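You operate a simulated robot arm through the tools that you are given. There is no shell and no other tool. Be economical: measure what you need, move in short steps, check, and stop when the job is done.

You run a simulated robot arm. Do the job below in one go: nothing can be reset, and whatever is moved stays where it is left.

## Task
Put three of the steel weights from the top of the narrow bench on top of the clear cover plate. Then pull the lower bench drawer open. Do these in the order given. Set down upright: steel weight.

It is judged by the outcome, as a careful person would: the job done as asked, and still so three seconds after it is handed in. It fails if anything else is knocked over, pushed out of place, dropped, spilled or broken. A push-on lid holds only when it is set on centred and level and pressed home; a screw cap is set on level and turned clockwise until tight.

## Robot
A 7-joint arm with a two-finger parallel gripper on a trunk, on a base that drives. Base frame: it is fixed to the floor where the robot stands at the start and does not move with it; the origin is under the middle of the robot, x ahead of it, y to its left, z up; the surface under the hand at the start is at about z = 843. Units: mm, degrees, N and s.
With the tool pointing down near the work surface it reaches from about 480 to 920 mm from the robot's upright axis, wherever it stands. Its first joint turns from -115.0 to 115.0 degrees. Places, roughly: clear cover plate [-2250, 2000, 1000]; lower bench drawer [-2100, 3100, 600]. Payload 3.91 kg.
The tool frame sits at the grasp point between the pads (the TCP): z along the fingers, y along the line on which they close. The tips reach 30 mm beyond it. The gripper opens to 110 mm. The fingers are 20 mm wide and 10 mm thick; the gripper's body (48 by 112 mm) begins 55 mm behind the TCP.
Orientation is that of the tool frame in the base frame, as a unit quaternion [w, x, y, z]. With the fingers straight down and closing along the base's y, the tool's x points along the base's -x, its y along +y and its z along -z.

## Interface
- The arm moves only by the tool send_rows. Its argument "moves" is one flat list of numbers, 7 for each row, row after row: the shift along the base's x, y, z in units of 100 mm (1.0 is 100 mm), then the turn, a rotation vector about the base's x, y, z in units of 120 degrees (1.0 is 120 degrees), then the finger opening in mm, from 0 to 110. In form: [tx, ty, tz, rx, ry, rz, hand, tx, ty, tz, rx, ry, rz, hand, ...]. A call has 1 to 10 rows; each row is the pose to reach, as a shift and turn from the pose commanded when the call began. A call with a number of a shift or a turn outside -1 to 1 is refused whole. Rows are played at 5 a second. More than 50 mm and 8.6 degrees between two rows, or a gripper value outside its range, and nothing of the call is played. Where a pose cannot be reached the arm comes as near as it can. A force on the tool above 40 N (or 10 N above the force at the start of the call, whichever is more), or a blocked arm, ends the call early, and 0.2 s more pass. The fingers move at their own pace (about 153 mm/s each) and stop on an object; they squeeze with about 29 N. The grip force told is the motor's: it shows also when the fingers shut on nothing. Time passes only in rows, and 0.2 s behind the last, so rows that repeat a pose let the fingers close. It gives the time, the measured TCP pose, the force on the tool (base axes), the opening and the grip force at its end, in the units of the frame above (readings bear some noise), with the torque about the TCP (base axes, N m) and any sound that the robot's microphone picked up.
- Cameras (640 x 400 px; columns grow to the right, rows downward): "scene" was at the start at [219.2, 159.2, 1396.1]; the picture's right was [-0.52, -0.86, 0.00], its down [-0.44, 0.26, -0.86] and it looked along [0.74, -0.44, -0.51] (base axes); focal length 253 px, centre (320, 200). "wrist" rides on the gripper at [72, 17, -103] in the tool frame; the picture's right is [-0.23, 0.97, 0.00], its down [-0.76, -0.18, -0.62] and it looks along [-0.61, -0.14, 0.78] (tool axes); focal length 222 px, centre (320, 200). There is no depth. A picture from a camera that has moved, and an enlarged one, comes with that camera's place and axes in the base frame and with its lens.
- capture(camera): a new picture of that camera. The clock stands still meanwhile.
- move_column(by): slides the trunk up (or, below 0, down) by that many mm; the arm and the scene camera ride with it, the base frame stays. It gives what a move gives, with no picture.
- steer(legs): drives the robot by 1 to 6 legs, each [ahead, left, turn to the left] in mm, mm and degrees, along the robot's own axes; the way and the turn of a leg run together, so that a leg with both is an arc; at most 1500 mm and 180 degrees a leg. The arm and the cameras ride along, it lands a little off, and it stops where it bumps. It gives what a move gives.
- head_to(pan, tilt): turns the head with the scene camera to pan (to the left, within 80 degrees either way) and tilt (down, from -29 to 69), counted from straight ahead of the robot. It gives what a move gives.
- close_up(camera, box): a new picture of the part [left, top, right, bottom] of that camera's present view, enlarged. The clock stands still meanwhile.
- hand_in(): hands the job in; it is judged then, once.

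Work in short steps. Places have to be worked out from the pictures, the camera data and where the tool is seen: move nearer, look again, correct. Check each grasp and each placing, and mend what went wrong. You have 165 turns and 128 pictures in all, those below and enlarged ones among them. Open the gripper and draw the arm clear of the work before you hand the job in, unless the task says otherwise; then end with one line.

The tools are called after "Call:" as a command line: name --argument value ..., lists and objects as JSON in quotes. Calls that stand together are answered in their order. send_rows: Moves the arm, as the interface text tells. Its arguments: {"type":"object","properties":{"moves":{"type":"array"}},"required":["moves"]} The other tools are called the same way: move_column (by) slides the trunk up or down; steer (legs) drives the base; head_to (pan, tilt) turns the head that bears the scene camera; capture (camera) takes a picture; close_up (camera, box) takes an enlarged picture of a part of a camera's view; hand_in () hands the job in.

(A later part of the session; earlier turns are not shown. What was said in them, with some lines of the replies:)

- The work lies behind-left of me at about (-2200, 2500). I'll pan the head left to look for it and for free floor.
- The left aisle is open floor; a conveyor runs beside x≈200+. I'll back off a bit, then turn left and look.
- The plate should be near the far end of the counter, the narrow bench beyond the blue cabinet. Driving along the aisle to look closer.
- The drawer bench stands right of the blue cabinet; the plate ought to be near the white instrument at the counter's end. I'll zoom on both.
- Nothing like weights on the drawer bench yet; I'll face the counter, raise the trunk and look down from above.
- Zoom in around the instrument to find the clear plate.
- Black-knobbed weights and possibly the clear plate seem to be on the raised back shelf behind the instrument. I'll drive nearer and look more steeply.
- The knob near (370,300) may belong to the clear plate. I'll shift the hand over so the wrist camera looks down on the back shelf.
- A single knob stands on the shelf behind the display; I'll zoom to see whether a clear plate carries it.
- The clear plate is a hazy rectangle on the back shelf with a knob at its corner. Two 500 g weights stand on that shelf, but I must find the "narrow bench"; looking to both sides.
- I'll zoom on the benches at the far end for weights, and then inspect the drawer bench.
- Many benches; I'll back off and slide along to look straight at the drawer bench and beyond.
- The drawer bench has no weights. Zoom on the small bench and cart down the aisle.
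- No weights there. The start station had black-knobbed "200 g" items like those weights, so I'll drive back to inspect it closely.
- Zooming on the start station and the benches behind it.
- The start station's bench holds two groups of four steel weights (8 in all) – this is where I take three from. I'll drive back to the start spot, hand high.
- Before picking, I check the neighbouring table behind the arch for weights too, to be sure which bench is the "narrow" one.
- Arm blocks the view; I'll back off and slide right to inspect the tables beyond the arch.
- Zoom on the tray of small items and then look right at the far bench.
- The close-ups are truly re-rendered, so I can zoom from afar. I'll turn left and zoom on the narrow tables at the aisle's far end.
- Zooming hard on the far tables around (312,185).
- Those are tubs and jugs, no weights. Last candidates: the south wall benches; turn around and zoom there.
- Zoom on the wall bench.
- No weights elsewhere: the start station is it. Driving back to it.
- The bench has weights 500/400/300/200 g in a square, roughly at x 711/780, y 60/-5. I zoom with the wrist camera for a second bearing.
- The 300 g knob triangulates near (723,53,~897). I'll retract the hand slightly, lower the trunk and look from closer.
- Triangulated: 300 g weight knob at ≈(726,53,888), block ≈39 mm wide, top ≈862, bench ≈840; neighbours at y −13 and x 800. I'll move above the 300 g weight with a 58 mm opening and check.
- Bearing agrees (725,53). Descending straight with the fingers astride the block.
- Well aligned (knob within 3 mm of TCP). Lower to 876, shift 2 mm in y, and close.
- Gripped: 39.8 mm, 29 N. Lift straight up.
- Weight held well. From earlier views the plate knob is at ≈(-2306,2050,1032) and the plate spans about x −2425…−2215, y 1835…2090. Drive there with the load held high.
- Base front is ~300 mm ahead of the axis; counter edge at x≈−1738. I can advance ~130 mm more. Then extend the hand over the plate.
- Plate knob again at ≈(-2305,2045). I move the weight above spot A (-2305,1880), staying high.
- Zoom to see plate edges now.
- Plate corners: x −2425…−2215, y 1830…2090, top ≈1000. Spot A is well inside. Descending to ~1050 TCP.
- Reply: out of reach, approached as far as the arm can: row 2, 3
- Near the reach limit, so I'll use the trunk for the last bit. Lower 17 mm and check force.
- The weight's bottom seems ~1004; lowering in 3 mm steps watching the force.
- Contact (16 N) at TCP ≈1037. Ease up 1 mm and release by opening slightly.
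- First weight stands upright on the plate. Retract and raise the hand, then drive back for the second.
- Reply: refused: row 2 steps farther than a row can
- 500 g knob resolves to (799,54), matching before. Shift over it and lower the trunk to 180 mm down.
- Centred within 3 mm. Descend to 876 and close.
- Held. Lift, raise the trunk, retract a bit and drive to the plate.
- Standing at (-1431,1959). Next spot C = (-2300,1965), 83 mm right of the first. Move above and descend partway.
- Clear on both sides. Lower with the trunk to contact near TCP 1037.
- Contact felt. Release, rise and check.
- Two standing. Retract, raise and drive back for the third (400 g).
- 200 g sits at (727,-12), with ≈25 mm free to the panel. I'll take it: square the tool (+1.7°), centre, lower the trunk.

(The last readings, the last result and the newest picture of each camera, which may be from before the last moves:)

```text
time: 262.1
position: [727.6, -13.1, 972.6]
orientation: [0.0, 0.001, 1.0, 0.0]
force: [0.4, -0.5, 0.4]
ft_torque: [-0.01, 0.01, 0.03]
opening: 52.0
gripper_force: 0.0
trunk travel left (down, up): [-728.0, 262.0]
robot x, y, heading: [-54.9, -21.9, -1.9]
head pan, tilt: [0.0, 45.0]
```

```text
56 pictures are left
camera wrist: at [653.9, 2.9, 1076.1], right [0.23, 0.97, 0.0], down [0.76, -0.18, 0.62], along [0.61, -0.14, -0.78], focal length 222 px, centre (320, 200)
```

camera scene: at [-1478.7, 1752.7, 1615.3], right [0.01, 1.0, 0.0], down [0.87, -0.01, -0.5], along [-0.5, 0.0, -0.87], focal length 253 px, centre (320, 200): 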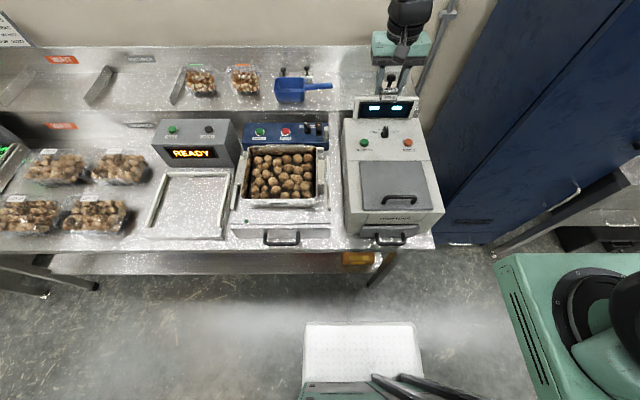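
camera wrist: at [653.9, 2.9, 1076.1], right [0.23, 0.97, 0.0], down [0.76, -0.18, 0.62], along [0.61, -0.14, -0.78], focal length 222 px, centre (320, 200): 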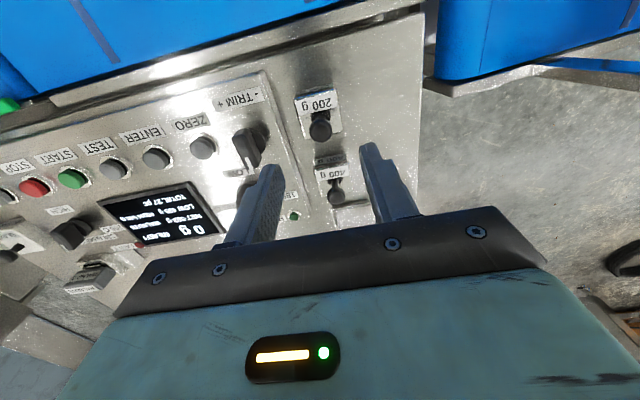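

Aligned; panel edge about y −56, finger outer at −49. Descend part way and check.

Call:
send_rows --moves '[0, 0, -0.4, 0, 0, 0, 52, 0, 0, -0.78, 0, 0, 0, 52]'

Call:
close_up --camera "wrist" --box '[180, 80, 440, 242]'

Call:
close_up --camera "scene" --box '[360, 120, 460, 210]'

```text
time: 262.7
position: [726.4, -12.6, 891.9]
orientation: [0.001, 0.001, 1.0, 0.0]
force: [-0.5, -0.4, 1.8]
ft_torque: [0.0, 0.03, -0.03]
opening: 51.7
gripper_force: 0.0
trunk travel left (down, up): [-728.0, 262.0]
robot x, y, heading: [-50.1, -28.0, -1.8]
head pan, tilt: [0.0, 45.0]
```

```text
2.46 times, centred on (310, 161) of wrist
camera zoom: at [653.1, 2.8, 996.5], right [0.23, 0.97, 0.0], down [0.76, -0.18, 0.62], along [0.61, -0.14, -0.78], focal length 547 px, centre (345, 296)
```

zoom: 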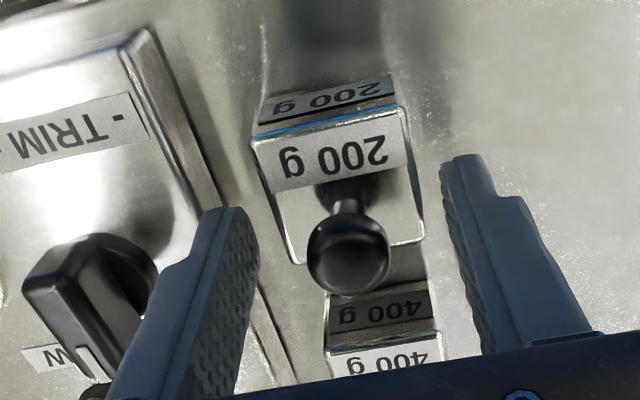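

```text
4.44 times, centred on (410, 165) of scene
camera zoom: at [176.3, 175.8, 1377.9], right [-0.03, -1.0, 0.0], down [-0.71, 0.02, -0.71], along [0.71, -0.02, -0.71], focal length 1125 px, centre (-80, 356)
```

zoom: 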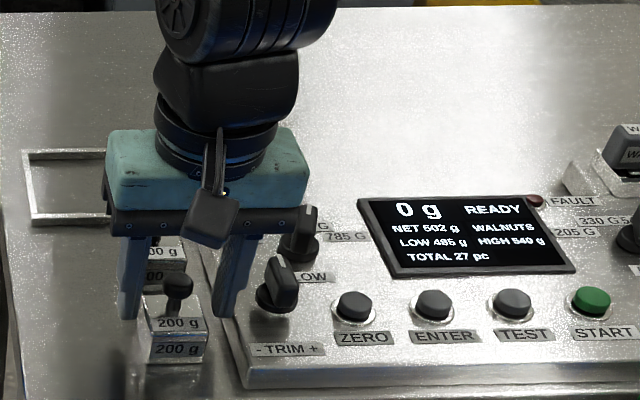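

Shift 3 mm left for panel clearance, lower to 877, and close.

Call:
send_rows --moves '[0, 0.03, 0, 0, 0, 0, 52, 0, 0.03, -0.08, 0, 0, 0, 52, 0, 0.03, -0.15, 0, 0, 0, 52, 0, 0.02, -0.15, 0, 0, 0, 30, 0, 0.01, -0.15, 0, 0, 0, 30, 0, 0.01, -0.15, 0, 0, 0, 30]'

Call:
capture --camera "wrist"

```text
time: 264.1
position: [726.9, -11.6, 878.1]
orientation: [0.001, 0.0, 1.0, 0.0]
force: [-0.1, -0.3, 0.8]
ft_torque: [-0.02, 0.0, 0.0]
opening: 39.5
gripper_force: 29.4
trunk travel left (down, up): [-728.0, 262.0]
robot x, y, heading: [-49.5, -22.7, -1.8]
head pan, tilt: [0.0, 45.0]
```

```text
53 pictures are left
camera wrist: at [653.9, 3.9, 982.9], right [0.23, 0.97, 0.0], down [0.76, -0.18, 0.62], along [0.61, -0.14, -0.78], focal length 222 px, centre (320, 200)
```

wrist: 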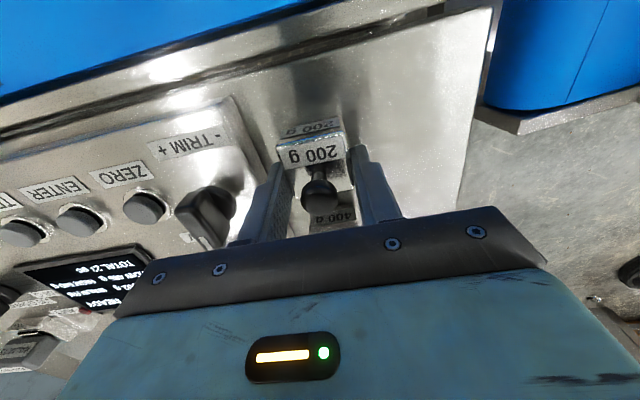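

Held. Lift, raise, and drive to the plate.

Call:
send_rows --moves '[0, 0, 0.4, 0, 0, 0, 30, 0, 0, 0.8, 0, 0, 0, 30, 0, 0, 1.0, 0, 0, 0, 30]'

Call:
move_column --by 255

Call:
steer --legs '[[-680, 0, 0], [0, 0, 91.7], [1000, 0, 0], [960, 0, 0], [0, 0, 90], [690, 0, 0]]'

Call:
close_up --camera "scene" --box '[300, 130, 440, 218]'

```text
time: 264.9
position: [727.1, -11.0, 977.1]
orientation: [-0.001, 0.001, 1.0, 0.0]
force: [0.5, 0.9, -2.1]
ft_torque: [-0.01, 0.01, -0.01]
opening: 39.6
gripper_force: 28.2
trunk travel left (down, up): [-728.0, 262.0]
robot x, y, heading: [-56.2, -21.5, -1.7]
head pan, tilt: [0.0, 45.0]
```

```text
time: 267.5
position: [726.5, -10.6, 1233.4]
orientation: [0.0, 0.0, 1.0, 0.0]
force: [-0.1, -0.5, -1.3]
ft_torque: [0.03, -0.01, 0.03]
opening: 39.5
gripper_force: 28.9
trunk travel left (down, up): [-983.0, 7.0]
robot x, y, heading: [-52.7, -27.7, -1.9]
head pan, tilt: [0.0, 45.0]
```

```text
time: 291.6
position: [-2226.5, 1837.8, 1232.2]
orientation: [0.0, 0.999, 0.047, 0.001]
force: [0.3, -0.4, -1.7]
ft_torque: [0.0, 0.02, 0.0]
opening: 39.6
gripper_force: 29.0
trunk travel left (down, up): [-983.0, 7.0]
robot x, y, heading: [-1452.7, 1922.1, -176.3]
head pan, tilt: [0.0, 45.0]
stopped in leg 6: the robot was blocked; the commanded pose is now the measured one
```

```text
4.55 times, centred on (370, 174) of scene
camera zoom: at [-1661.1, 1705.2, 1632.7], right [-0.06, 1.0, 0.0], down [0.71, 0.04, -0.71], along [-0.71, -0.04, -0.71], focal length 1151 px, centre (93, 318)
```

zoom: 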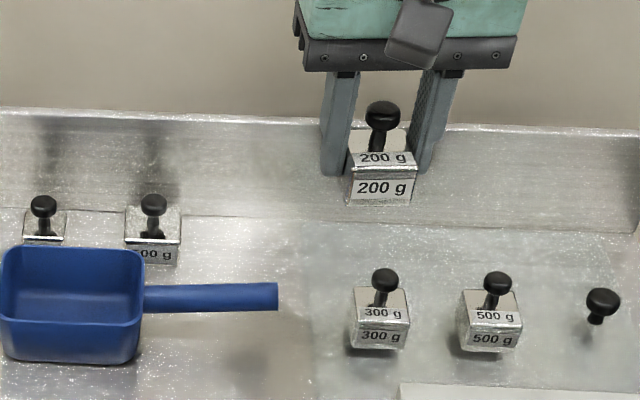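

The base touched the counter lightly and stopped; nothing seems disturbed. I back off 25 mm and straighten the heading, then check the scene.

Call:
steer --legs '[[-25, 0, 0], [0, 0, -3.5]]'

Call:
head_to --pan 10 --tilt 45

Call:
capture --camera "scene"

Call:
close_up --camera "scene" --box '[300, 130, 460, 230]'

```text
time: 292.9
position: [-2204.4, 1888.4, 1233.0]
orientation: [0.0, 1.0, 0.015, 0.0]
force: [0.7, -0.2, -1.1]
ft_torque: [0.04, 0.01, 0.03]
opening: 39.7
gripper_force: 28.6
trunk travel left (down, up): [-983.0, 7.0]
robot x, y, heading: [-1428.5, 1927.4, -180.1]
head pan, tilt: [0.0, 45.0]
```

```text
time: 293.6
position: [-2204.8, 1887.4, 1232.2]
orientation: [0.0, 1.0, 0.015, -0.001]
force: [-0.9, -0.1, -2.4]
ft_torque: [0.0, 0.03, 0.02]
opening: 39.6
gripper_force: 28.8
trunk travel left (down, up): [-983.0, 7.0]
robot x, y, heading: [-1425.0, 1926.5, -180.0]
head pan, tilt: [10.0, 45.0]
```

```text
51 pictures are left
camera scene: at [-1648.4, 1706.1, 1632.7], right [-0.17, 0.98, 0.0], down [0.7, 0.12, -0.71], along [-0.7, -0.12, -0.71], focal length 253 px, centre (320, 200)
```

scene: 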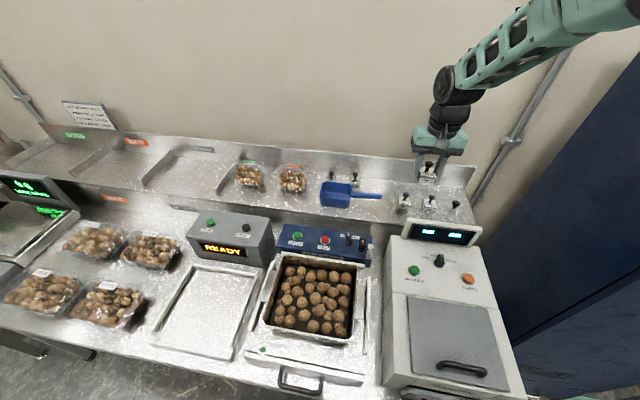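

```text
4.00 times, centred on (380, 180) of scene
camera zoom: at [-1648.4, 1706.1, 1632.7], right [-0.17, 0.98, 0.0], down [0.7, 0.12, -0.71], along [-0.7, -0.12, -0.71], focal length 1013 px, centre (80, 280)
```

zoom: 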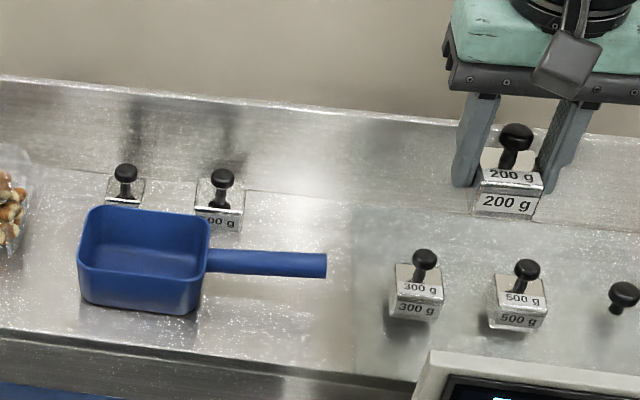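

Nothing disturbed. Third spot B = (-2245,1923), in front of and between the other two, ~15 mm from plate's front edge (x≈−2210). Display top ≈1081 stays clear. Moving above and descending partway.

Call:
send_rows --moves '[-0.2, 0.18, 0, 0, 0, -0.014, 30, -0.41, 0.36, 0, 0, 0, -0.014, 30, -0.41, 0.36, -0.4, 0, 0, -0.014, 30, -0.41, 0.36, -0.8, 0, 0, -0.014, 30, -0.41, 0.36, -1.0, 0, 0, -0.014, 30]'

Call:
head_to --pan 0 --tilt 45

Call:
close_up --camera "scene" --box '[310, 120, 440, 210]'

Call:
capture --camera "wrist"

```text
time: 294.8
position: [-2246.0, 1925.1, 1131.9]
orientation: [0.0, 1.0, 0.0, 0.0]
force: [-0.5, 0.2, -2.3]
ft_torque: [-0.02, 0.02, -0.02]
opening: 39.2
gripper_force: 28.7
trunk travel left (down, up): [-983.0, 7.0]
robot x, y, heading: [-1423.5, 1926.1, -180.1]
head pan, tilt: [10.0, 45.0]
```

```text
time: 295.5
position: [-2245.4, 1925.8, 1130.4]
orientation: [0.0, 1.0, -0.001, -0.001]
force: [0.1, 0.3, -1.7]
ft_torque: [-0.02, 0.0, 0.02]
opening: 39.4
gripper_force: 28.7
trunk travel left (down, up): [-983.0, 7.0]
robot x, y, heading: [-1424.0, 1924.4, -180.0]
head pan, tilt: [0.0, 45.0]
```

```text
4.44 times, centred on (375, 165) of scene
camera zoom: at [-1649.6, 1720.1, 1632.7], right [0.0, 1.0, 0.0], down [0.71, 0.0, -0.71], along [-0.71, 0.0, -0.71], focal length 1125 px, centre (76, 356)
```

zoom: 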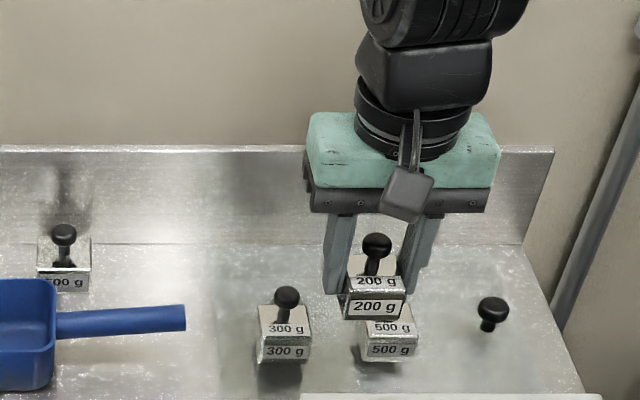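

```text
48 pictures are left
camera wrist: at [-2173.8, 1906.5, 1235.8], right [-0.23, -0.97, 0.0], down [-0.76, 0.18, 0.62], along [-0.61, 0.14, -0.78], focal length 222 px, centre (320, 200)
```

wrist: 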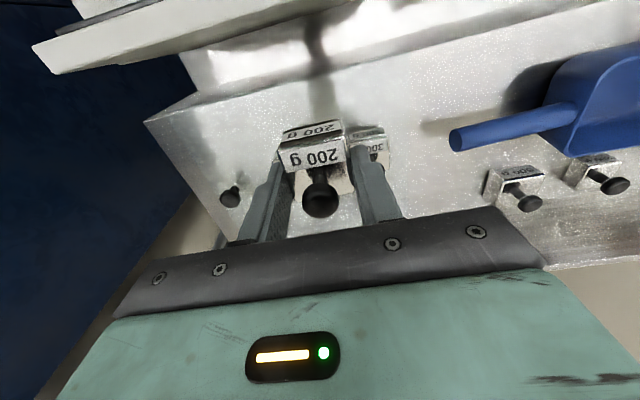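

Path is clear. Descend 75 mm to ~1056 and check.

Call:
send_rows --moves '[0, 0, -0.4, 0, 0, 0, 30, 0, 0, -0.75, 0, 0, 0, 30]'

Call:
close_up --camera "scene" --box '[330, 140, 430, 215]'

Call:
close_up --camera "wrist" --box '[200, 40, 440, 190]'

```text
time: 296.1
position: [-2245.2, 1925.0, 1057.8]
orientation: [0.0, 1.0, -0.001, 0.0]
force: [0.7, 0.3, -1.1]
ft_torque: [-0.02, 0.03, -0.02]
opening: 39.3
gripper_force: 28.9
trunk travel left (down, up): [-983.0, 7.0]
robot x, y, heading: [-1421.5, 1928.7, -179.9]
head pan, tilt: [0.0, 45.0]
```

```text
5.33 times, centred on (380, 178) of scene
camera zoom: at [-1649.3, 1720.2, 1632.8], right [0.0, 1.0, 0.0], down [0.71, 0.0, -0.71], along [-0.71, 0.0, -0.71], focal length 1350 px, centre (0, 320)
```

zoom: 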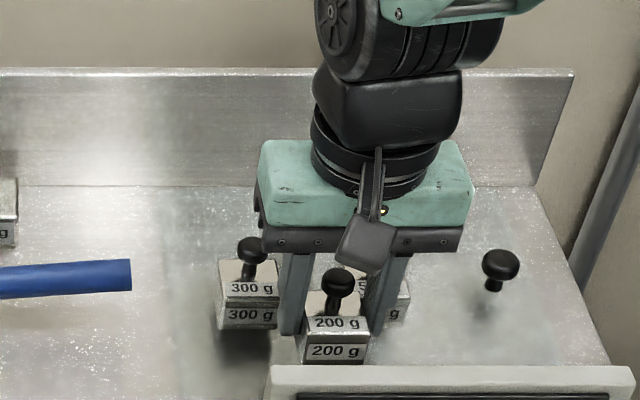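

```text
2.67 times, centred on (320, 115) of wrist
camera zoom: at [-2172.5, 1906.3, 1162.5], right [-0.23, -0.97, 0.0], down [-0.76, 0.18, 0.62], along [-0.61, 0.14, -0.78], focal length 592 px, centre (320, 427)
```

zoom: 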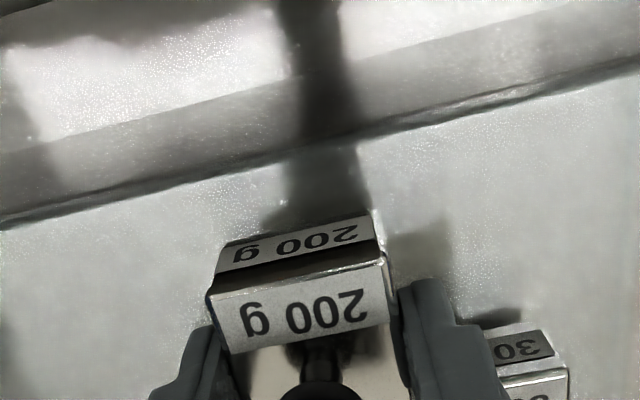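

I check where exactly the plate's front edge lies.

Call:
close_up --camera "wrist" --box '[320, 50, 480, 150]'

Call:
close_up --camera "scene" --box '[340, 190, 390, 222]'

```text
4.00 times, centred on (400, 100) of wrist
camera zoom: at [-2172.5, 1906.3, 1162.5], right [-0.23, -0.97, 0.0], down [-0.76, 0.18, 0.62], along [-0.61, 0.14, -0.78], focal length 888 px, centre (0, 600)
```

zoom: 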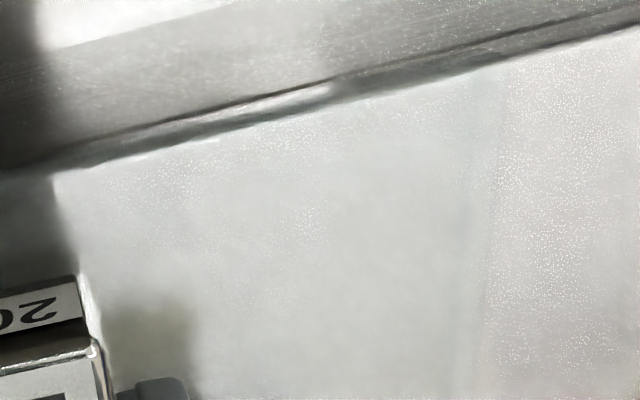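

```text
12.50 times, centred on (365, 206) of scene
camera zoom: at [-1649.3, 1720.2, 1632.8], right [0.0, 1.0, 0.0], down [0.71, 0.0, -0.71], along [-0.71, 0.0, -0.71], focal length 3165 px, centre (-242, 125)
```

zoom: 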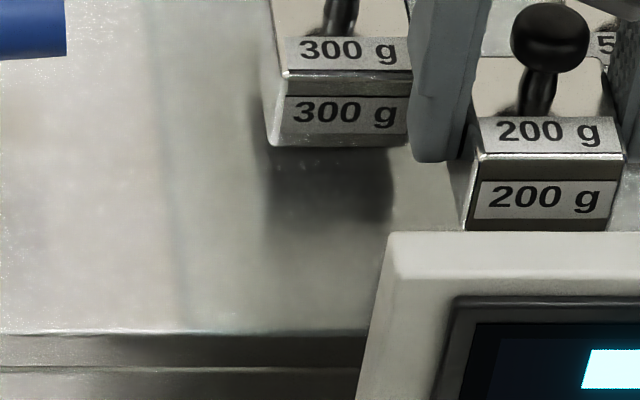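

Plate reaches nearly the shelf edge (≈−2213), so the spot is fully on it. Lower to contact.

Call:
move_column --by -16

Call:
move_column --by -2

Call:
move_column --by -1

```text
time: 296.7
position: [-2244.2, 1925.7, 1042.7]
orientation: [0.0, 1.0, 0.0, 0.0]
force: [0.5, -0.5, -1.6]
ft_torque: [-0.03, 0.02, -0.02]
opening: 39.5
gripper_force: 29.0
trunk travel left (down, up): [-967.0, 23.0]
robot x, y, heading: [-1428.5, 1925.9, -179.9]
head pan, tilt: [0.0, 45.0]
```

```text
time: 297.3
position: [-2245.1, 1924.3, 1040.1]
orientation: [0.001, 1.0, 0.0, 0.0]
force: [0.1, 0.2, -1.7]
ft_torque: [0.0, 0.02, 0.01]
opening: 39.5
gripper_force: 28.7
trunk travel left (down, up): [-965.0, 25.0]
robot x, y, heading: [-1423.7, 1925.0, -179.9]
head pan, tilt: [0.0, 45.0]
```

```text
time: 297.8
position: [-2243.8, 1925.0, 1038.5]
orientation: [0.0, 1.0, -0.001, 0.0]
force: [0.5, -0.8, -1.7]
ft_torque: [0.01, 0.02, -0.01]
opening: 39.7
gripper_force: 29.1
trunk travel left (down, up): [-964.0, 26.0]
robot x, y, heading: [-1424.3, 1924.8, -180.0]
head pan, tilt: [0.0, 45.0]
```

Call:
move_column --by -1

Call:
move_column --by -1

```text
time: 298.3
position: [-2244.3, 1925.0, 1038.9]
orientation: [0.0, 1.0, 0.0, 0.001]
force: [1.2, 0.5, 4.3]
ft_torque: [-0.01, -0.21, 0.01]
opening: 39.6
gripper_force: 29.4
trunk travel left (down, up): [-963.0, 27.0]
robot x, y, heading: [-1420.2, 1926.2, -179.9]
head pan, tilt: [0.0, 45.0]
```

```text
time: 298.8
position: [-2245.0, 1925.5, 1037.0]
orientation: [0.0, 1.0, -0.001, -0.001]
force: [1.9, 1.5, 14.4]
ft_torque: [0.06, -0.48, -0.02]
opening: 39.7
gripper_force: 28.9
trunk travel left (down, up): [-962.0, 28.0]
robot x, y, heading: [-1426.9, 1923.5, -180.1]
head pan, tilt: [0.0, 45.0]
```

Contact felt; release and rise, then check all three.

Call:
move_column --by 1

Call:
send_rows --moves '[0, 0, 0, 0, 0, 0, 46, 0, 0, 0, 0, 0, 0, 54, 0, 0, 0, 0, 0, 0, 54, 0, 0, 0.4, 0, 0, 0, 54, 0, 0, 0.8, 0, 0, 0, 54, 0, 0, 1.0, 0, 0, 0, 54]'

Call:
send_rows --moves '[0, 0, 0.4, 0, 0, 0, 54, 0, 0, 0.8, 0, 0, 0, 54, 0.3, 0, 1.0, 0, 0, 0, 54]'

Call:
close_up --camera "scene" --box '[320, 140, 440, 215]'

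```text
time: 299.3
position: [-2245.1, 1924.7, 1038.1]
orientation: [-0.001, 1.0, 0.0, -0.001]
force: [-0.3, 0.1, 12.3]
ft_torque: [0.03, -0.25, 0.01]
opening: 39.6
gripper_force: 29.0
trunk travel left (down, up): [-963.0, 27.0]
robot x, y, heading: [-1427.0, 1922.6, -179.9]
head pan, tilt: [0.0, 45.0]
```

```text
time: 300.7
position: [-2244.4, 1925.6, 1138.2]
orientation: [0.001, 1.0, 0.0, 0.001]
force: [0.1, 0.3, 0.2]
ft_torque: [0.02, -0.03, -0.01]
opening: 54.0
gripper_force: 0.0
trunk travel left (down, up): [-963.0, 27.0]
robot x, y, heading: [-1424.4, 1925.8, -180.0]
head pan, tilt: [0.0, 45.0]
```

```text
time: 301.5
position: [-2214.5, 1926.5, 1238.3]
orientation: [0.0, 1.0, 0.0, 0.0]
force: [-0.8, -0.4, 0.7]
ft_torque: [0.01, -0.06, 0.04]
opening: 54.1
gripper_force: 0.0
trunk travel left (down, up): [-963.0, 27.0]
robot x, y, heading: [-1427.1, 1926.9, -180.1]
head pan, tilt: [0.0, 45.0]
```

```text
5.33 times, centred on (380, 178) of scene
camera zoom: at [-1650.1, 1720.2, 1612.6], right [0.0, 1.0, 0.0], down [0.71, 0.0, -0.71], along [-0.71, 0.0, -0.71], focal length 1350 px, centre (0, 320)
```

zoom: 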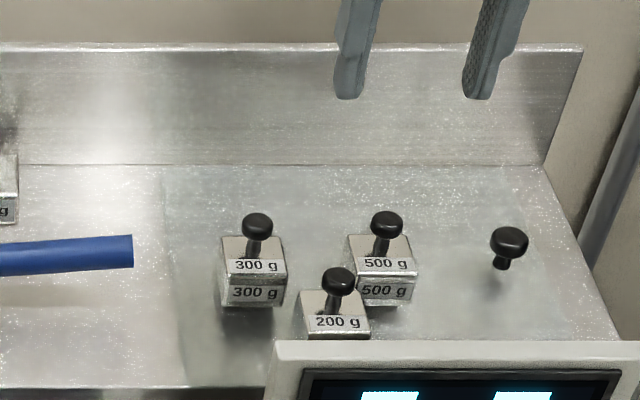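

All three weights stand on the plate. Now the drawer: back off and slide right to y≈3107, in front of the drawer bench.

Call:
steer --legs '[[-400, 0, 0], [0, -1180, 0]]'

Call:
head_to --pan 0 --tilt 40

Call:
capture --camera "scene"

```text
time: 309.5
position: [-1828.5, 3083.9, 1238.1]
orientation: [0.0, 1.0, 0.006, 0.0]
force: [-0.1, 0.2, -0.5]
ft_torque: [-0.02, 0.02, -0.03]
opening: 54.1
gripper_force: 0.0
trunk travel left (down, up): [-963.0, 27.0]
robot x, y, heading: [-1042.0, 3089.6, -179.6]
head pan, tilt: [0.0, 45.0]
```

```text
time: 310.1
position: [-1830.6, 3083.5, 1238.3]
orientation: [0.0, 1.0, 0.005, 0.001]
force: [-0.4, -0.5, 0.4]
ft_torque: [0.0, 0.0, 0.01]
opening: 54.1
gripper_force: 0.0
trunk travel left (down, up): [-963.0, 27.0]
robot x, y, heading: [-1040.0, 3090.8, -179.2]
head pan, tilt: [0.0, 40.0]
```

```text
42 pictures are left
camera scene: at [-1266.2, 2883.1, 1620.0], right [-0.01, 1.0, 0.0], down [0.64, 0.01, -0.77], along [-0.77, -0.01, -0.64], focal length 253 px, centre (320, 200)
```

scene: 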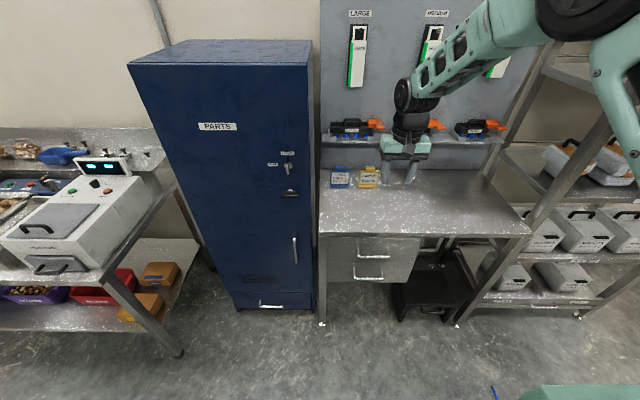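

Lower handle triangulates to ≈(-1947,3110,581). I back off 150 mm and turn the hand to point forward with fingers closing vertically (120° about the (1,1,1) axis).

Call:
steer --legs '[[-150, 0, 0]]'

Call:
send_rows --moves '[0, 0, 0, 0.04, 0.04, 0.04, 54, 0, 0, 0, 0.08, 0.08, 0.08, 54, 0, 0, 0, 0.12, 0.12, 0.12, 54, 0, 0, 0, 0.16, 0.16, 0.16, 54, 0, 0, 0, 0.2, 0.2, 0.2, 54, 0, 0, 0, 0.24, 0.24, 0.24, 54, 0, 0, 0, 0.28, 0.28, 0.28, 54, 0, 0, 0, 0.289, 0.289, 0.289, 54]'

```text
time: 311.5
position: [-1678.1, 3084.7, 1237.8]
orientation: [0.0, 1.0, 0.005, 0.0]
force: [-0.1, -0.1, 0.2]
ft_torque: [0.0, -0.01, -0.01]
opening: 53.9
gripper_force: 0.1
trunk travel left (down, up): [-963.0, 27.0]
robot x, y, heading: [-890.6, 3088.1, -179.4]
head pan, tilt: [0.0, 40.0]
```

```text
time: 313.3
position: [-1677.5, 3084.8, 1238.8]
orientation: [-0.291, 0.864, 0.294, -0.288]
force: [-0.5, -0.5, 0.1]
ft_torque: [0.02, -0.07, -0.04]
opening: 54.2
gripper_force: 0.1
trunk travel left (down, up): [-963.0, 27.0]
robot x, y, heading: [-887.3, 3089.8, -179.6]
head pan, tilt: [0.0, 40.0]
```

Half the turn reached without trouble; continue the other 60°.

Call:
send_rows --moves '[0, 0, 0, 0.04, 0.04, 0.04, 54, 0, 0, 0, 0.08, 0.08, 0.08, 54, 0, 0, 0, 0.12, 0.12, 0.12, 54, 0, 0, 0, 0.16, 0.16, 0.16, 54, 0, 0, 0, 0.2, 0.2, 0.2, 54, 0, 0, 0, 0.24, 0.24, 0.24, 54, 0, 0, 0, 0.28, 0.28, 0.28, 54, 0, 0, 0, 0.289, 0.289, 0.289, 54]'

Call:
capture --camera "scene"

```text
time: 315.1
position: [-1678.1, 3084.9, 1238.0]
orientation: [0.504, -0.495, -0.503, 0.498]
force: [0.6, -1.1, 0.0]
ft_torque: [0.0, 0.01, -0.04]
opening: 54.1
gripper_force: 0.0
trunk travel left (down, up): [-963.0, 27.0]
robot x, y, heading: [-888.6, 3086.7, -179.6]
head pan, tilt: [0.0, 40.0]
```

```text
41 pictures are left
camera scene: at [-1114.3, 2884.6, 1620.0], right [-0.01, 1.0, 0.0], down [0.64, 0.01, -0.77], along [-0.77, -0.01, -0.64], focal length 253 px, centre (320, 200)
```

scene: 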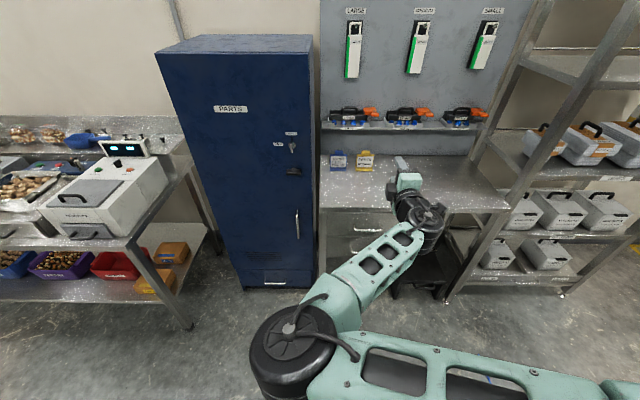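

Hand points forward nicely. Lower the trunk so the TCP comes to handle height (~583).

Call:
move_column --by -650

Call:
head_to --pan -8 --tilt 22

Call:
capture --camera "scene"

Call:
capture --camera "wrist"

```text
refused: -650 is not a number from -400 to 400
```

```text
time: 315.9
position: [-1678.1, 3083.1, 1238.0]
orientation: [-0.503, 0.497, 0.503, -0.498]
force: [-1.0, 0.3, 0.1]
ft_torque: [-0.01, -0.02, -0.02]
opening: 54.1
gripper_force: 0.1
trunk travel left (down, up): [-963.0, 27.0]
robot x, y, heading: [-889.3, 3092.4, -179.5]
head pan, tilt: [-8.0, 22.0]
```

```text
40 pictures are left
camera scene: at [-1121.3, 2897.5, 1648.1], right [0.13, 0.99, 0.0], down [0.37, -0.05, -0.93], along [-0.92, 0.12, -0.38], focal length 253 px, centre (320, 200)
```

scene: 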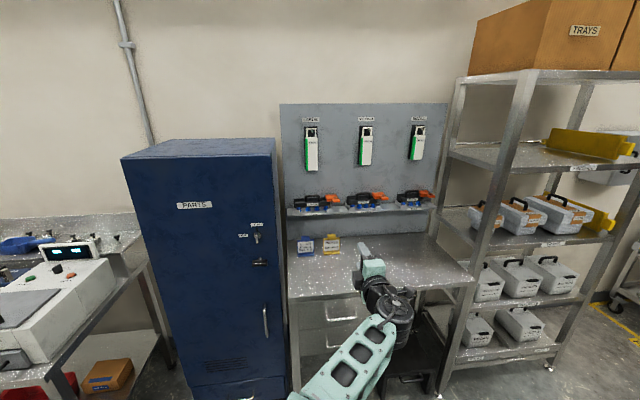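

```text
39 pictures are left
camera wrist: at [-1575.2, 3155.9, 1223.3], right [0.0, -0.22, -0.98], down [0.62, -0.76, 0.17], along [-0.78, -0.61, 0.14], focal length 222 px, centre (320, 200)
```

wrist: 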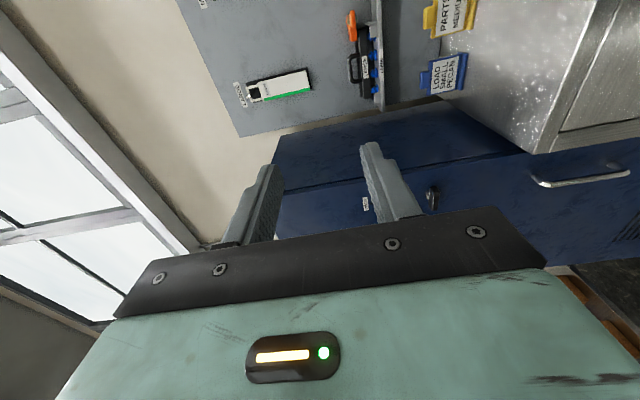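

Split the lowering into two moves.

Call:
move_column --by -350

Call:
move_column --by -300

Call:
capture --camera "scene"

Call:
capture --camera "wrist"

```text
time: 319.4
position: [-1677.6, 3085.0, 889.2]
orientation: [0.504, -0.496, -0.503, 0.498]
force: [-0.1, -0.6, -0.4]
ft_torque: [0.01, 0.0, 0.02]
opening: 53.9
gripper_force: 0.1
trunk travel left (down, up): [-613.0, 377.0]
robot x, y, heading: [-891.1, 3089.6, -179.2]
head pan, tilt: [-8.0, 22.0]
```

```text
time: 322.4
position: [-1677.6, 3084.5, 588.3]
orientation: [-0.503, 0.496, 0.503, -0.498]
force: [-0.2, -1.0, -0.1]
ft_torque: [-0.01, 0.02, 0.01]
opening: 54.0
gripper_force: 0.0
trunk travel left (down, up): [-313.0, 677.0]
robot x, y, heading: [-886.4, 3092.6, -179.4]
head pan, tilt: [-8.0, 22.0]
```

```text
38 pictures are left
camera scene: at [-1121.3, 2897.5, 998.2], right [0.13, 0.99, 0.0], down [0.37, -0.05, -0.93], along [-0.92, 0.12, -0.37], focal length 253 px, centre (320, 200)
```

scene: 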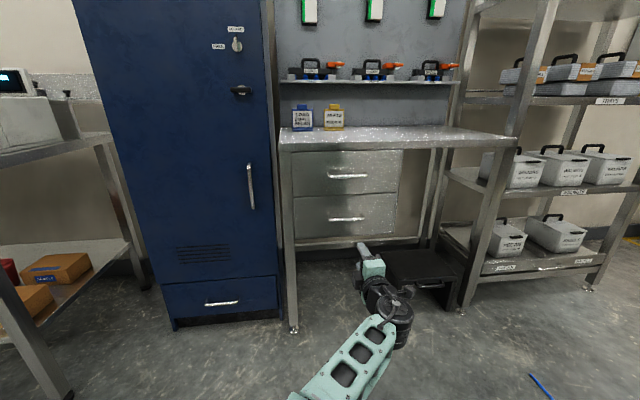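

```text
37 pictures are left
camera wrist: at [-1575.2, 3155.9, 573.3], right [0.0, -0.21, -0.98], down [0.62, -0.76, 0.17], along [-0.78, -0.61, 0.14], focal length 222 px, centre (320, 200)
```

wrist: 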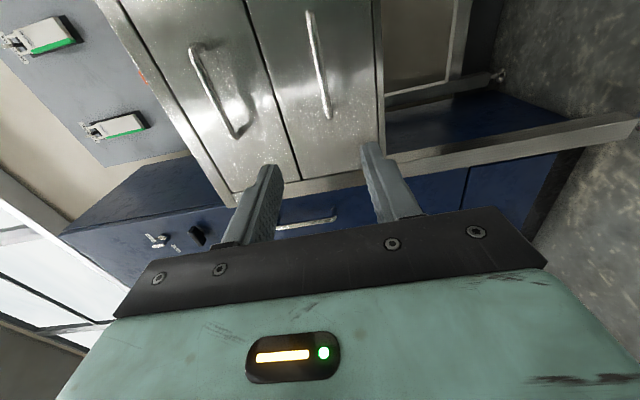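

Both views put the lower handle at ≈(-1953,3100,583), spanning y 3029…3169. Drive ahead 200 mm, and shift the hand to y≈3099.

Call:
steer --legs '[[190, 0, 0]]'

Call:
send_rows --moves '[0, 0.14, -0.03, 0, 0, 0, 54]'

Call:
capture --camera "wrist"

Call:
close_up --camera "scene" --box '[280, 150, 460, 300]'

```text
time: 323.9
position: [-1874.1, 3084.2, 588.1]
orientation: [0.504, -0.496, -0.503, 0.497]
force: [1.0, 0.1, -0.1]
ft_torque: [0.02, -0.01, -0.02]
opening: 54.0
gripper_force: 0.1
trunk travel left (down, up): [-313.0, 677.0]
robot x, y, heading: [-1084.1, 3092.4, -179.5]
head pan, tilt: [-8.0, 22.0]
```

```text
time: 324.3
position: [-1873.2, 3097.5, 585.5]
orientation: [0.504, -0.496, -0.502, 0.498]
force: [0.2, 0.2, 0.5]
ft_torque: [-0.01, 0.02, -0.01]
opening: 54.0
gripper_force: 0.0
trunk travel left (down, up): [-313.0, 677.0]
robot x, y, heading: [-1084.8, 3090.4, -179.5]
head pan, tilt: [-8.0, 22.0]
```

```text
36 pictures are left
camera wrist: at [-1770.2, 3168.7, 570.5], right [0.0, -0.22, -0.98], down [0.62, -0.76, 0.17], along [-0.78, -0.61, 0.14], focal length 222 px, centre (320, 200)
```

wrist: 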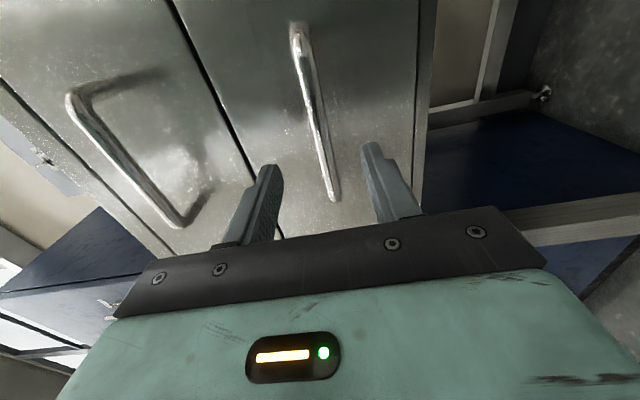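

```text
2.67 times, centred on (370, 225) of scene
camera zoom: at [-1317.2, 2895.9, 998.2], right [0.13, 0.99, 0.0], down [0.37, -0.05, -0.93], along [-0.92, 0.12, -0.37], focal length 675 px, centre (187, 133)
```

zoom: 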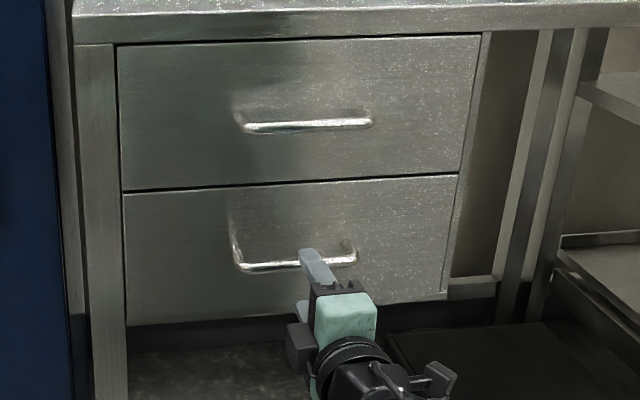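

Bar lines up with the TCP height (z≈585). Advance 40 mm with the arm, look again.

Call:
send_rows --moves '[-0.2, 0, 0, 0, 0, 0, 54, -0.4, 0, 0, 0, 0, 0, 54]'

Call:
capture --camera "wrist"

Call:
close_up --camera "scene" --box '[320, 180, 420, 250]'

```text
time: 324.9
position: [-1913.8, 3096.3, 584.0]
orientation: [0.504, -0.497, -0.502, 0.497]
force: [0.9, 0.4, 0.2]
ft_torque: [0.01, 0.0, 0.03]
opening: 53.7
gripper_force: 0.0
trunk travel left (down, up): [-313.0, 677.0]
robot x, y, heading: [-1086.4, 3089.0, -179.7]
head pan, tilt: [-8.0, 22.0]
```

```text
34 pictures are left
camera wrist: at [-1810.1, 3167.8, 570.4], right [0.0, -0.21, -0.98], down [0.62, -0.76, 0.17], along [-0.78, -0.61, 0.14], focal length 222 px, centre (320, 200)
```

wrist: 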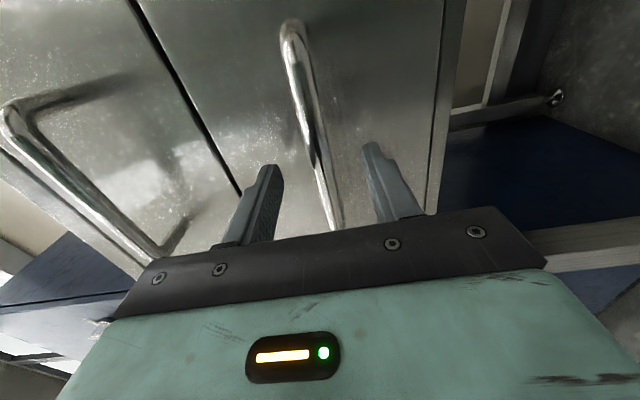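

```text
5.71 times, centred on (370, 215) of scene
camera zoom: at [-1317.2, 2895.9, 998.2], right [0.13, 0.99, 0.0], down [0.37, -0.05, -0.93], along [-0.92, 0.12, -0.37], focal length 1447 px, centre (34, 114)
```

zoom: 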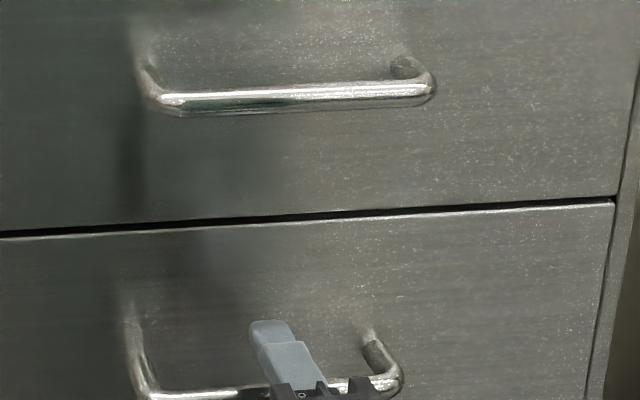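

Bar is between the fingers (≈4 mm above centre). Advance 22 mm more, raise 3 mm, and close on the bar.

Call:
send_rows --moves '[-0.1, 0, 0.03, 0, 0, 0, 54, -0.22, 0, 0.03, 0, 0, 0, 54, -0.22, 0, 0.03, 0, 0, 0, 0, -0.22, 0, 0.03, 0, 0, 0, 0, -0.22, 0, 0.03, 0, 0, 0, 0]'

Call:
capture --camera "wrist"

```text
time: 326.1
position: [-1934.3, 3096.0, 582.5]
orientation: [-0.502, 0.498, 0.505, -0.495]
force: [1.8, -0.8, -33.1]
ft_torque: [-0.69, 0.02, 0.21]
opening: 13.5
gripper_force: 45.0
trunk travel left (down, up): [-313.0, 677.0]
robot x, y, heading: [-1084.7, 3091.4, -179.6]
head pan, tilt: [-8.0, 22.0]
```

```text
32 pictures are left
camera wrist: at [-1831.6, 3167.6, 569.0], right [0.01, -0.21, -0.98], down [0.62, -0.76, 0.17], along [-0.78, -0.61, 0.13], focal length 222 px, centre (320, 200)
```

wrist: 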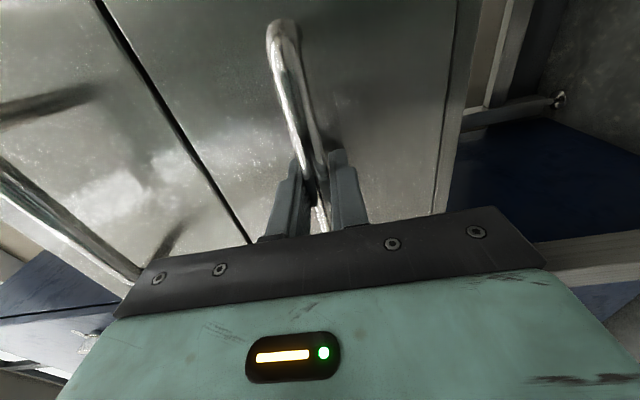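

Bar gripped (13.5 mm), with 33 N vertical preload; relieve by lowering 4 mm.

Call:
send_rows --moves '[0, 0, -0.04, 0, 0, 0, 0, 0, 0, -0.05, 0, 0, 0, 0]'

Call:
send_rows --moves '[0.05, 0, 0, 0, 0, 0, 0, 0.1, 0, 0, 0, 0, 0, 0, 0.2, 0, 0, 0, 0, 0, 0, 0.3, 0, 0, 0, 0, 0, 0]'

```text
time: 326.7
position: [-1935.9, 3095.6, 582.8]
orientation: [-0.502, 0.497, 0.503, -0.498]
force: [28.5, -7.3, -13.4]
ft_torque: [-0.72, 0.01, -0.03]
opening: 13.6
gripper_force: 44.9
trunk travel left (down, up): [-313.0, 677.0]
robot x, y, heading: [-1086.3, 3089.1, -179.6]
head pan, tilt: [-8.0, 22.0]
```

```text
time: 327.7
position: [-1906.1, 3097.0, 582.6]
orientation: [0.504, -0.496, -0.502, 0.498]
force: [-0.6, -10.9, -4.1]
ft_torque: [-0.7, -0.03, -0.34]
opening: 13.4
gripper_force: 44.5
trunk travel left (down, up): [-313.0, 677.0]
robot x, y, heading: [-1084.5, 3092.0, -179.7]
head pan, tilt: [-8.0, 22.0]
```

The hand moved 30 mm back with little force; look whether the drawer follows.

Call:
close_up --camera "scene" --box '[280, 150, 460, 300]'

```text
2.67 times, centred on (370, 225) of scene
camera zoom: at [-1317.4, 2895.7, 998.2], right [0.13, 0.99, 0.0], down [0.37, -0.05, -0.93], along [-0.92, 0.12, -0.37], focal length 675 px, centre (187, 133)
```

zoom: 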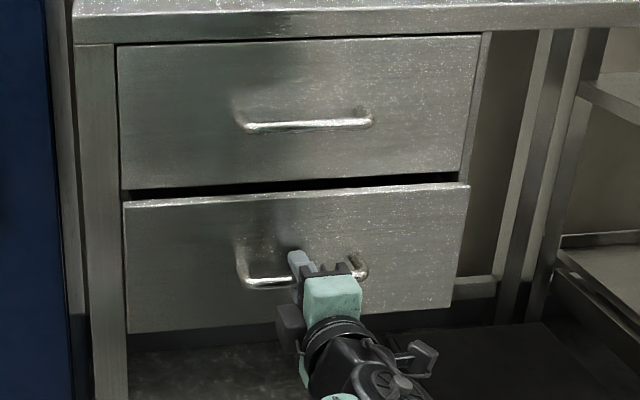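

The drawer is opening. Pull on by driving back 150 mm.

Call:
steer --legs '[[-150, 0, 0]]'

Call:
close_up --camera "scene" --box '[260, 130, 460, 300]'

```text
time: 329.1
position: [-1755.2, 3095.0, 582.9]
orientation: [-0.503, 0.496, 0.503, -0.498]
force: [0.6, -17.0, 7.6]
ft_torque: [-0.69, -0.01, -0.42]
opening: 13.9
gripper_force: 45.2
trunk travel left (down, up): [-313.0, 677.0]
robot x, y, heading: [-935.4, 3092.1, -179.4]
head pan, tilt: [-8.0, 22.0]
```

```text
2.35 times, centred on (360, 215) of scene
camera zoom: at [-1166.5, 2896.6, 998.3], right [0.13, 0.99, 0.0], down [0.37, -0.05, -0.93], along [-0.92, 0.12, -0.37], focal length 596 px, centre (226, 165)
```

zoom: 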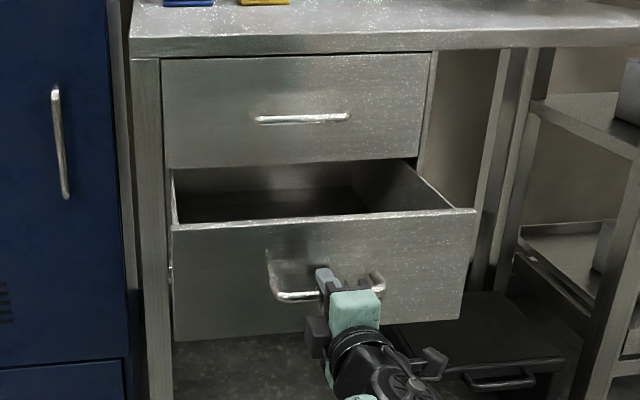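

Open ~180 mm. Pull another 100 mm.

Call:
steer --legs '[[-100, 0, 0]]'

Call:
close_up --camera "scene" --box '[260, 130, 460, 300]'

```text
time: 330.2
position: [-1655.9, 3096.5, 583.0]
orientation: [-0.502, 0.493, 0.505, -0.5]
force: [-0.5, -18.4, 2.4]
ft_torque: [-0.69, 0.01, -0.46]
opening: 13.6
gripper_force: 45.4
trunk travel left (down, up): [-313.0, 677.0]
robot x, y, heading: [-836.0, 3092.2, -179.2]
head pan, tilt: [-8.0, 22.0]
```

```text
2.35 times, centred on (360, 215) of scene
camera zoom: at [-1067.1, 2897.8, 998.2], right [0.13, 0.99, 0.0], down [0.37, -0.05, -0.93], along [-0.92, 0.12, -0.37], focal length 596 px, centre (226, 165)
```

zoom: 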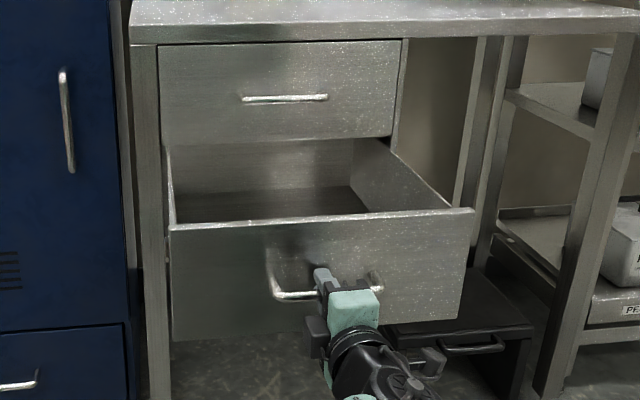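

The drawer is about 280 mm open. Release and draw back.

Call:
send_rows --moves '[0, 0, 0, 0, 0, 0, 30, 0, 0, 0, 0, 0, 0, 54, 0, 0, 0, 0, 0, 0, 54]'

Call:
steer --legs '[[-250, 0, 0]]'

Call:
capture --camera "scene"

```text
time: 331.1
position: [-1656.4, 3096.2, 583.0]
orientation: [-0.502, 0.494, 0.504, -0.5]
force: [-0.1, 0.1, -0.2]
ft_torque: [-0.01, -0.02, -0.03]
opening: 54.0
gripper_force: 0.0
trunk travel left (down, up): [-313.0, 677.0]
robot x, y, heading: [-832.4, 3088.2, -179.3]
head pan, tilt: [-8.0, 22.0]
```

```text
time: 332.9
position: [-1407.2, 3098.0, 582.5]
orientation: [-0.502, 0.495, 0.503, -0.5]
force: [0.1, -1.1, -0.6]
ft_torque: [0.0, -0.03, -0.01]
opening: 53.9
gripper_force: 0.1
trunk travel left (down, up): [-313.0, 677.0]
robot x, y, heading: [-583.8, 3093.8, -179.5]
head pan, tilt: [-8.0, 22.0]
```

```text
28 pictures are left
camera scene: at [-817.8, 2900.7, 998.2], right [0.13, 0.99, 0.0], down [0.37, -0.05, -0.93], along [-0.92, 0.12, -0.37], focal length 253 px, centre (320, 200)
```

scene: 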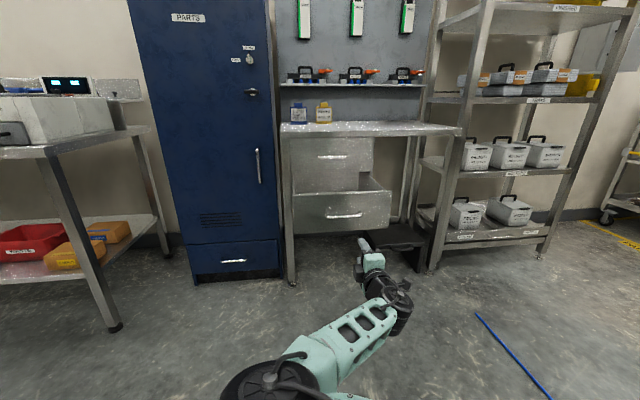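

Drawer stays open and the hand is free. A last look at the weights from a raised trunk.

Call:
move_column --by 400

Call:
head_to --pan 30 --tilt 22

Call:
close_up --camera "scene" --box '[230, 110, 450, 248]'

```text
time: 336.7
position: [-1407.9, 3098.4, 982.7]
orientation: [-0.501, 0.494, 0.504, -0.501]
force: [-0.7, 0.2, 0.1]
ft_torque: [0.0, 0.0, 0.0]
opening: 54.2
gripper_force: 0.1
trunk travel left (down, up): [-713.0, 277.0]
robot x, y, heading: [-590.1, 3093.4, -179.4]
head pan, tilt: [-8.0, 22.0]
```

```text
time: 337.7
position: [-1406.6, 3099.3, 983.8]
orientation: [-0.501, 0.494, 0.504, -0.501]
force: [-0.4, -0.1, 0.1]
ft_torque: [0.0, -0.01, -0.02]
opening: 53.9
gripper_force: 0.1
trunk travel left (down, up): [-713.0, 277.0]
robot x, y, heading: [-586.4, 3092.7, -179.2]
head pan, tilt: [30.0, 22.0]
```

```text
2.90 times, centred on (340, 179) of scene
camera zoom: at [-805.6, 2841.6, 1398.2], right [-0.51, 0.86, 0.0], down [0.32, 0.19, -0.93], along [-0.8, -0.47, -0.37], focal length 734 px, centre (262, 261)
```

zoom: 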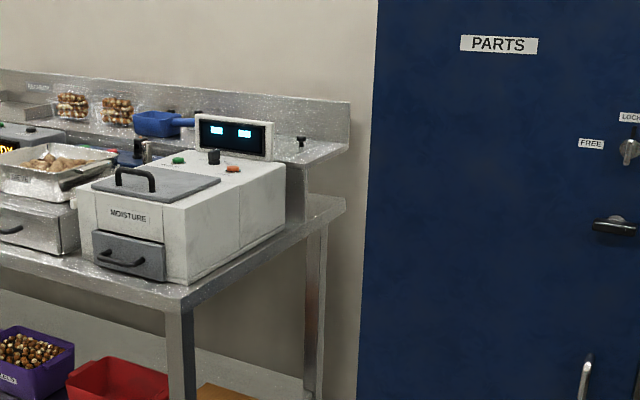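

The weights are hidden behind the display from here. They stood firm when last seen and nothing has touched them since, so I hand in.

Call:
hand_in

```text
The job is handed in.
```

I put three steel weights (300 g, 500 g and 200 g) upright on the clear cover plate, then pulled the lower bench drawer open about 280 mm. I took them from the control bench at the start station, the only place with at least three steel weights. No bench was labelled "narrow", so that choice is my judgement. The base lightly touched the counter on the last trip, but nothing looked moved. The weights were upright when last seen, though the display hid them at my final look.
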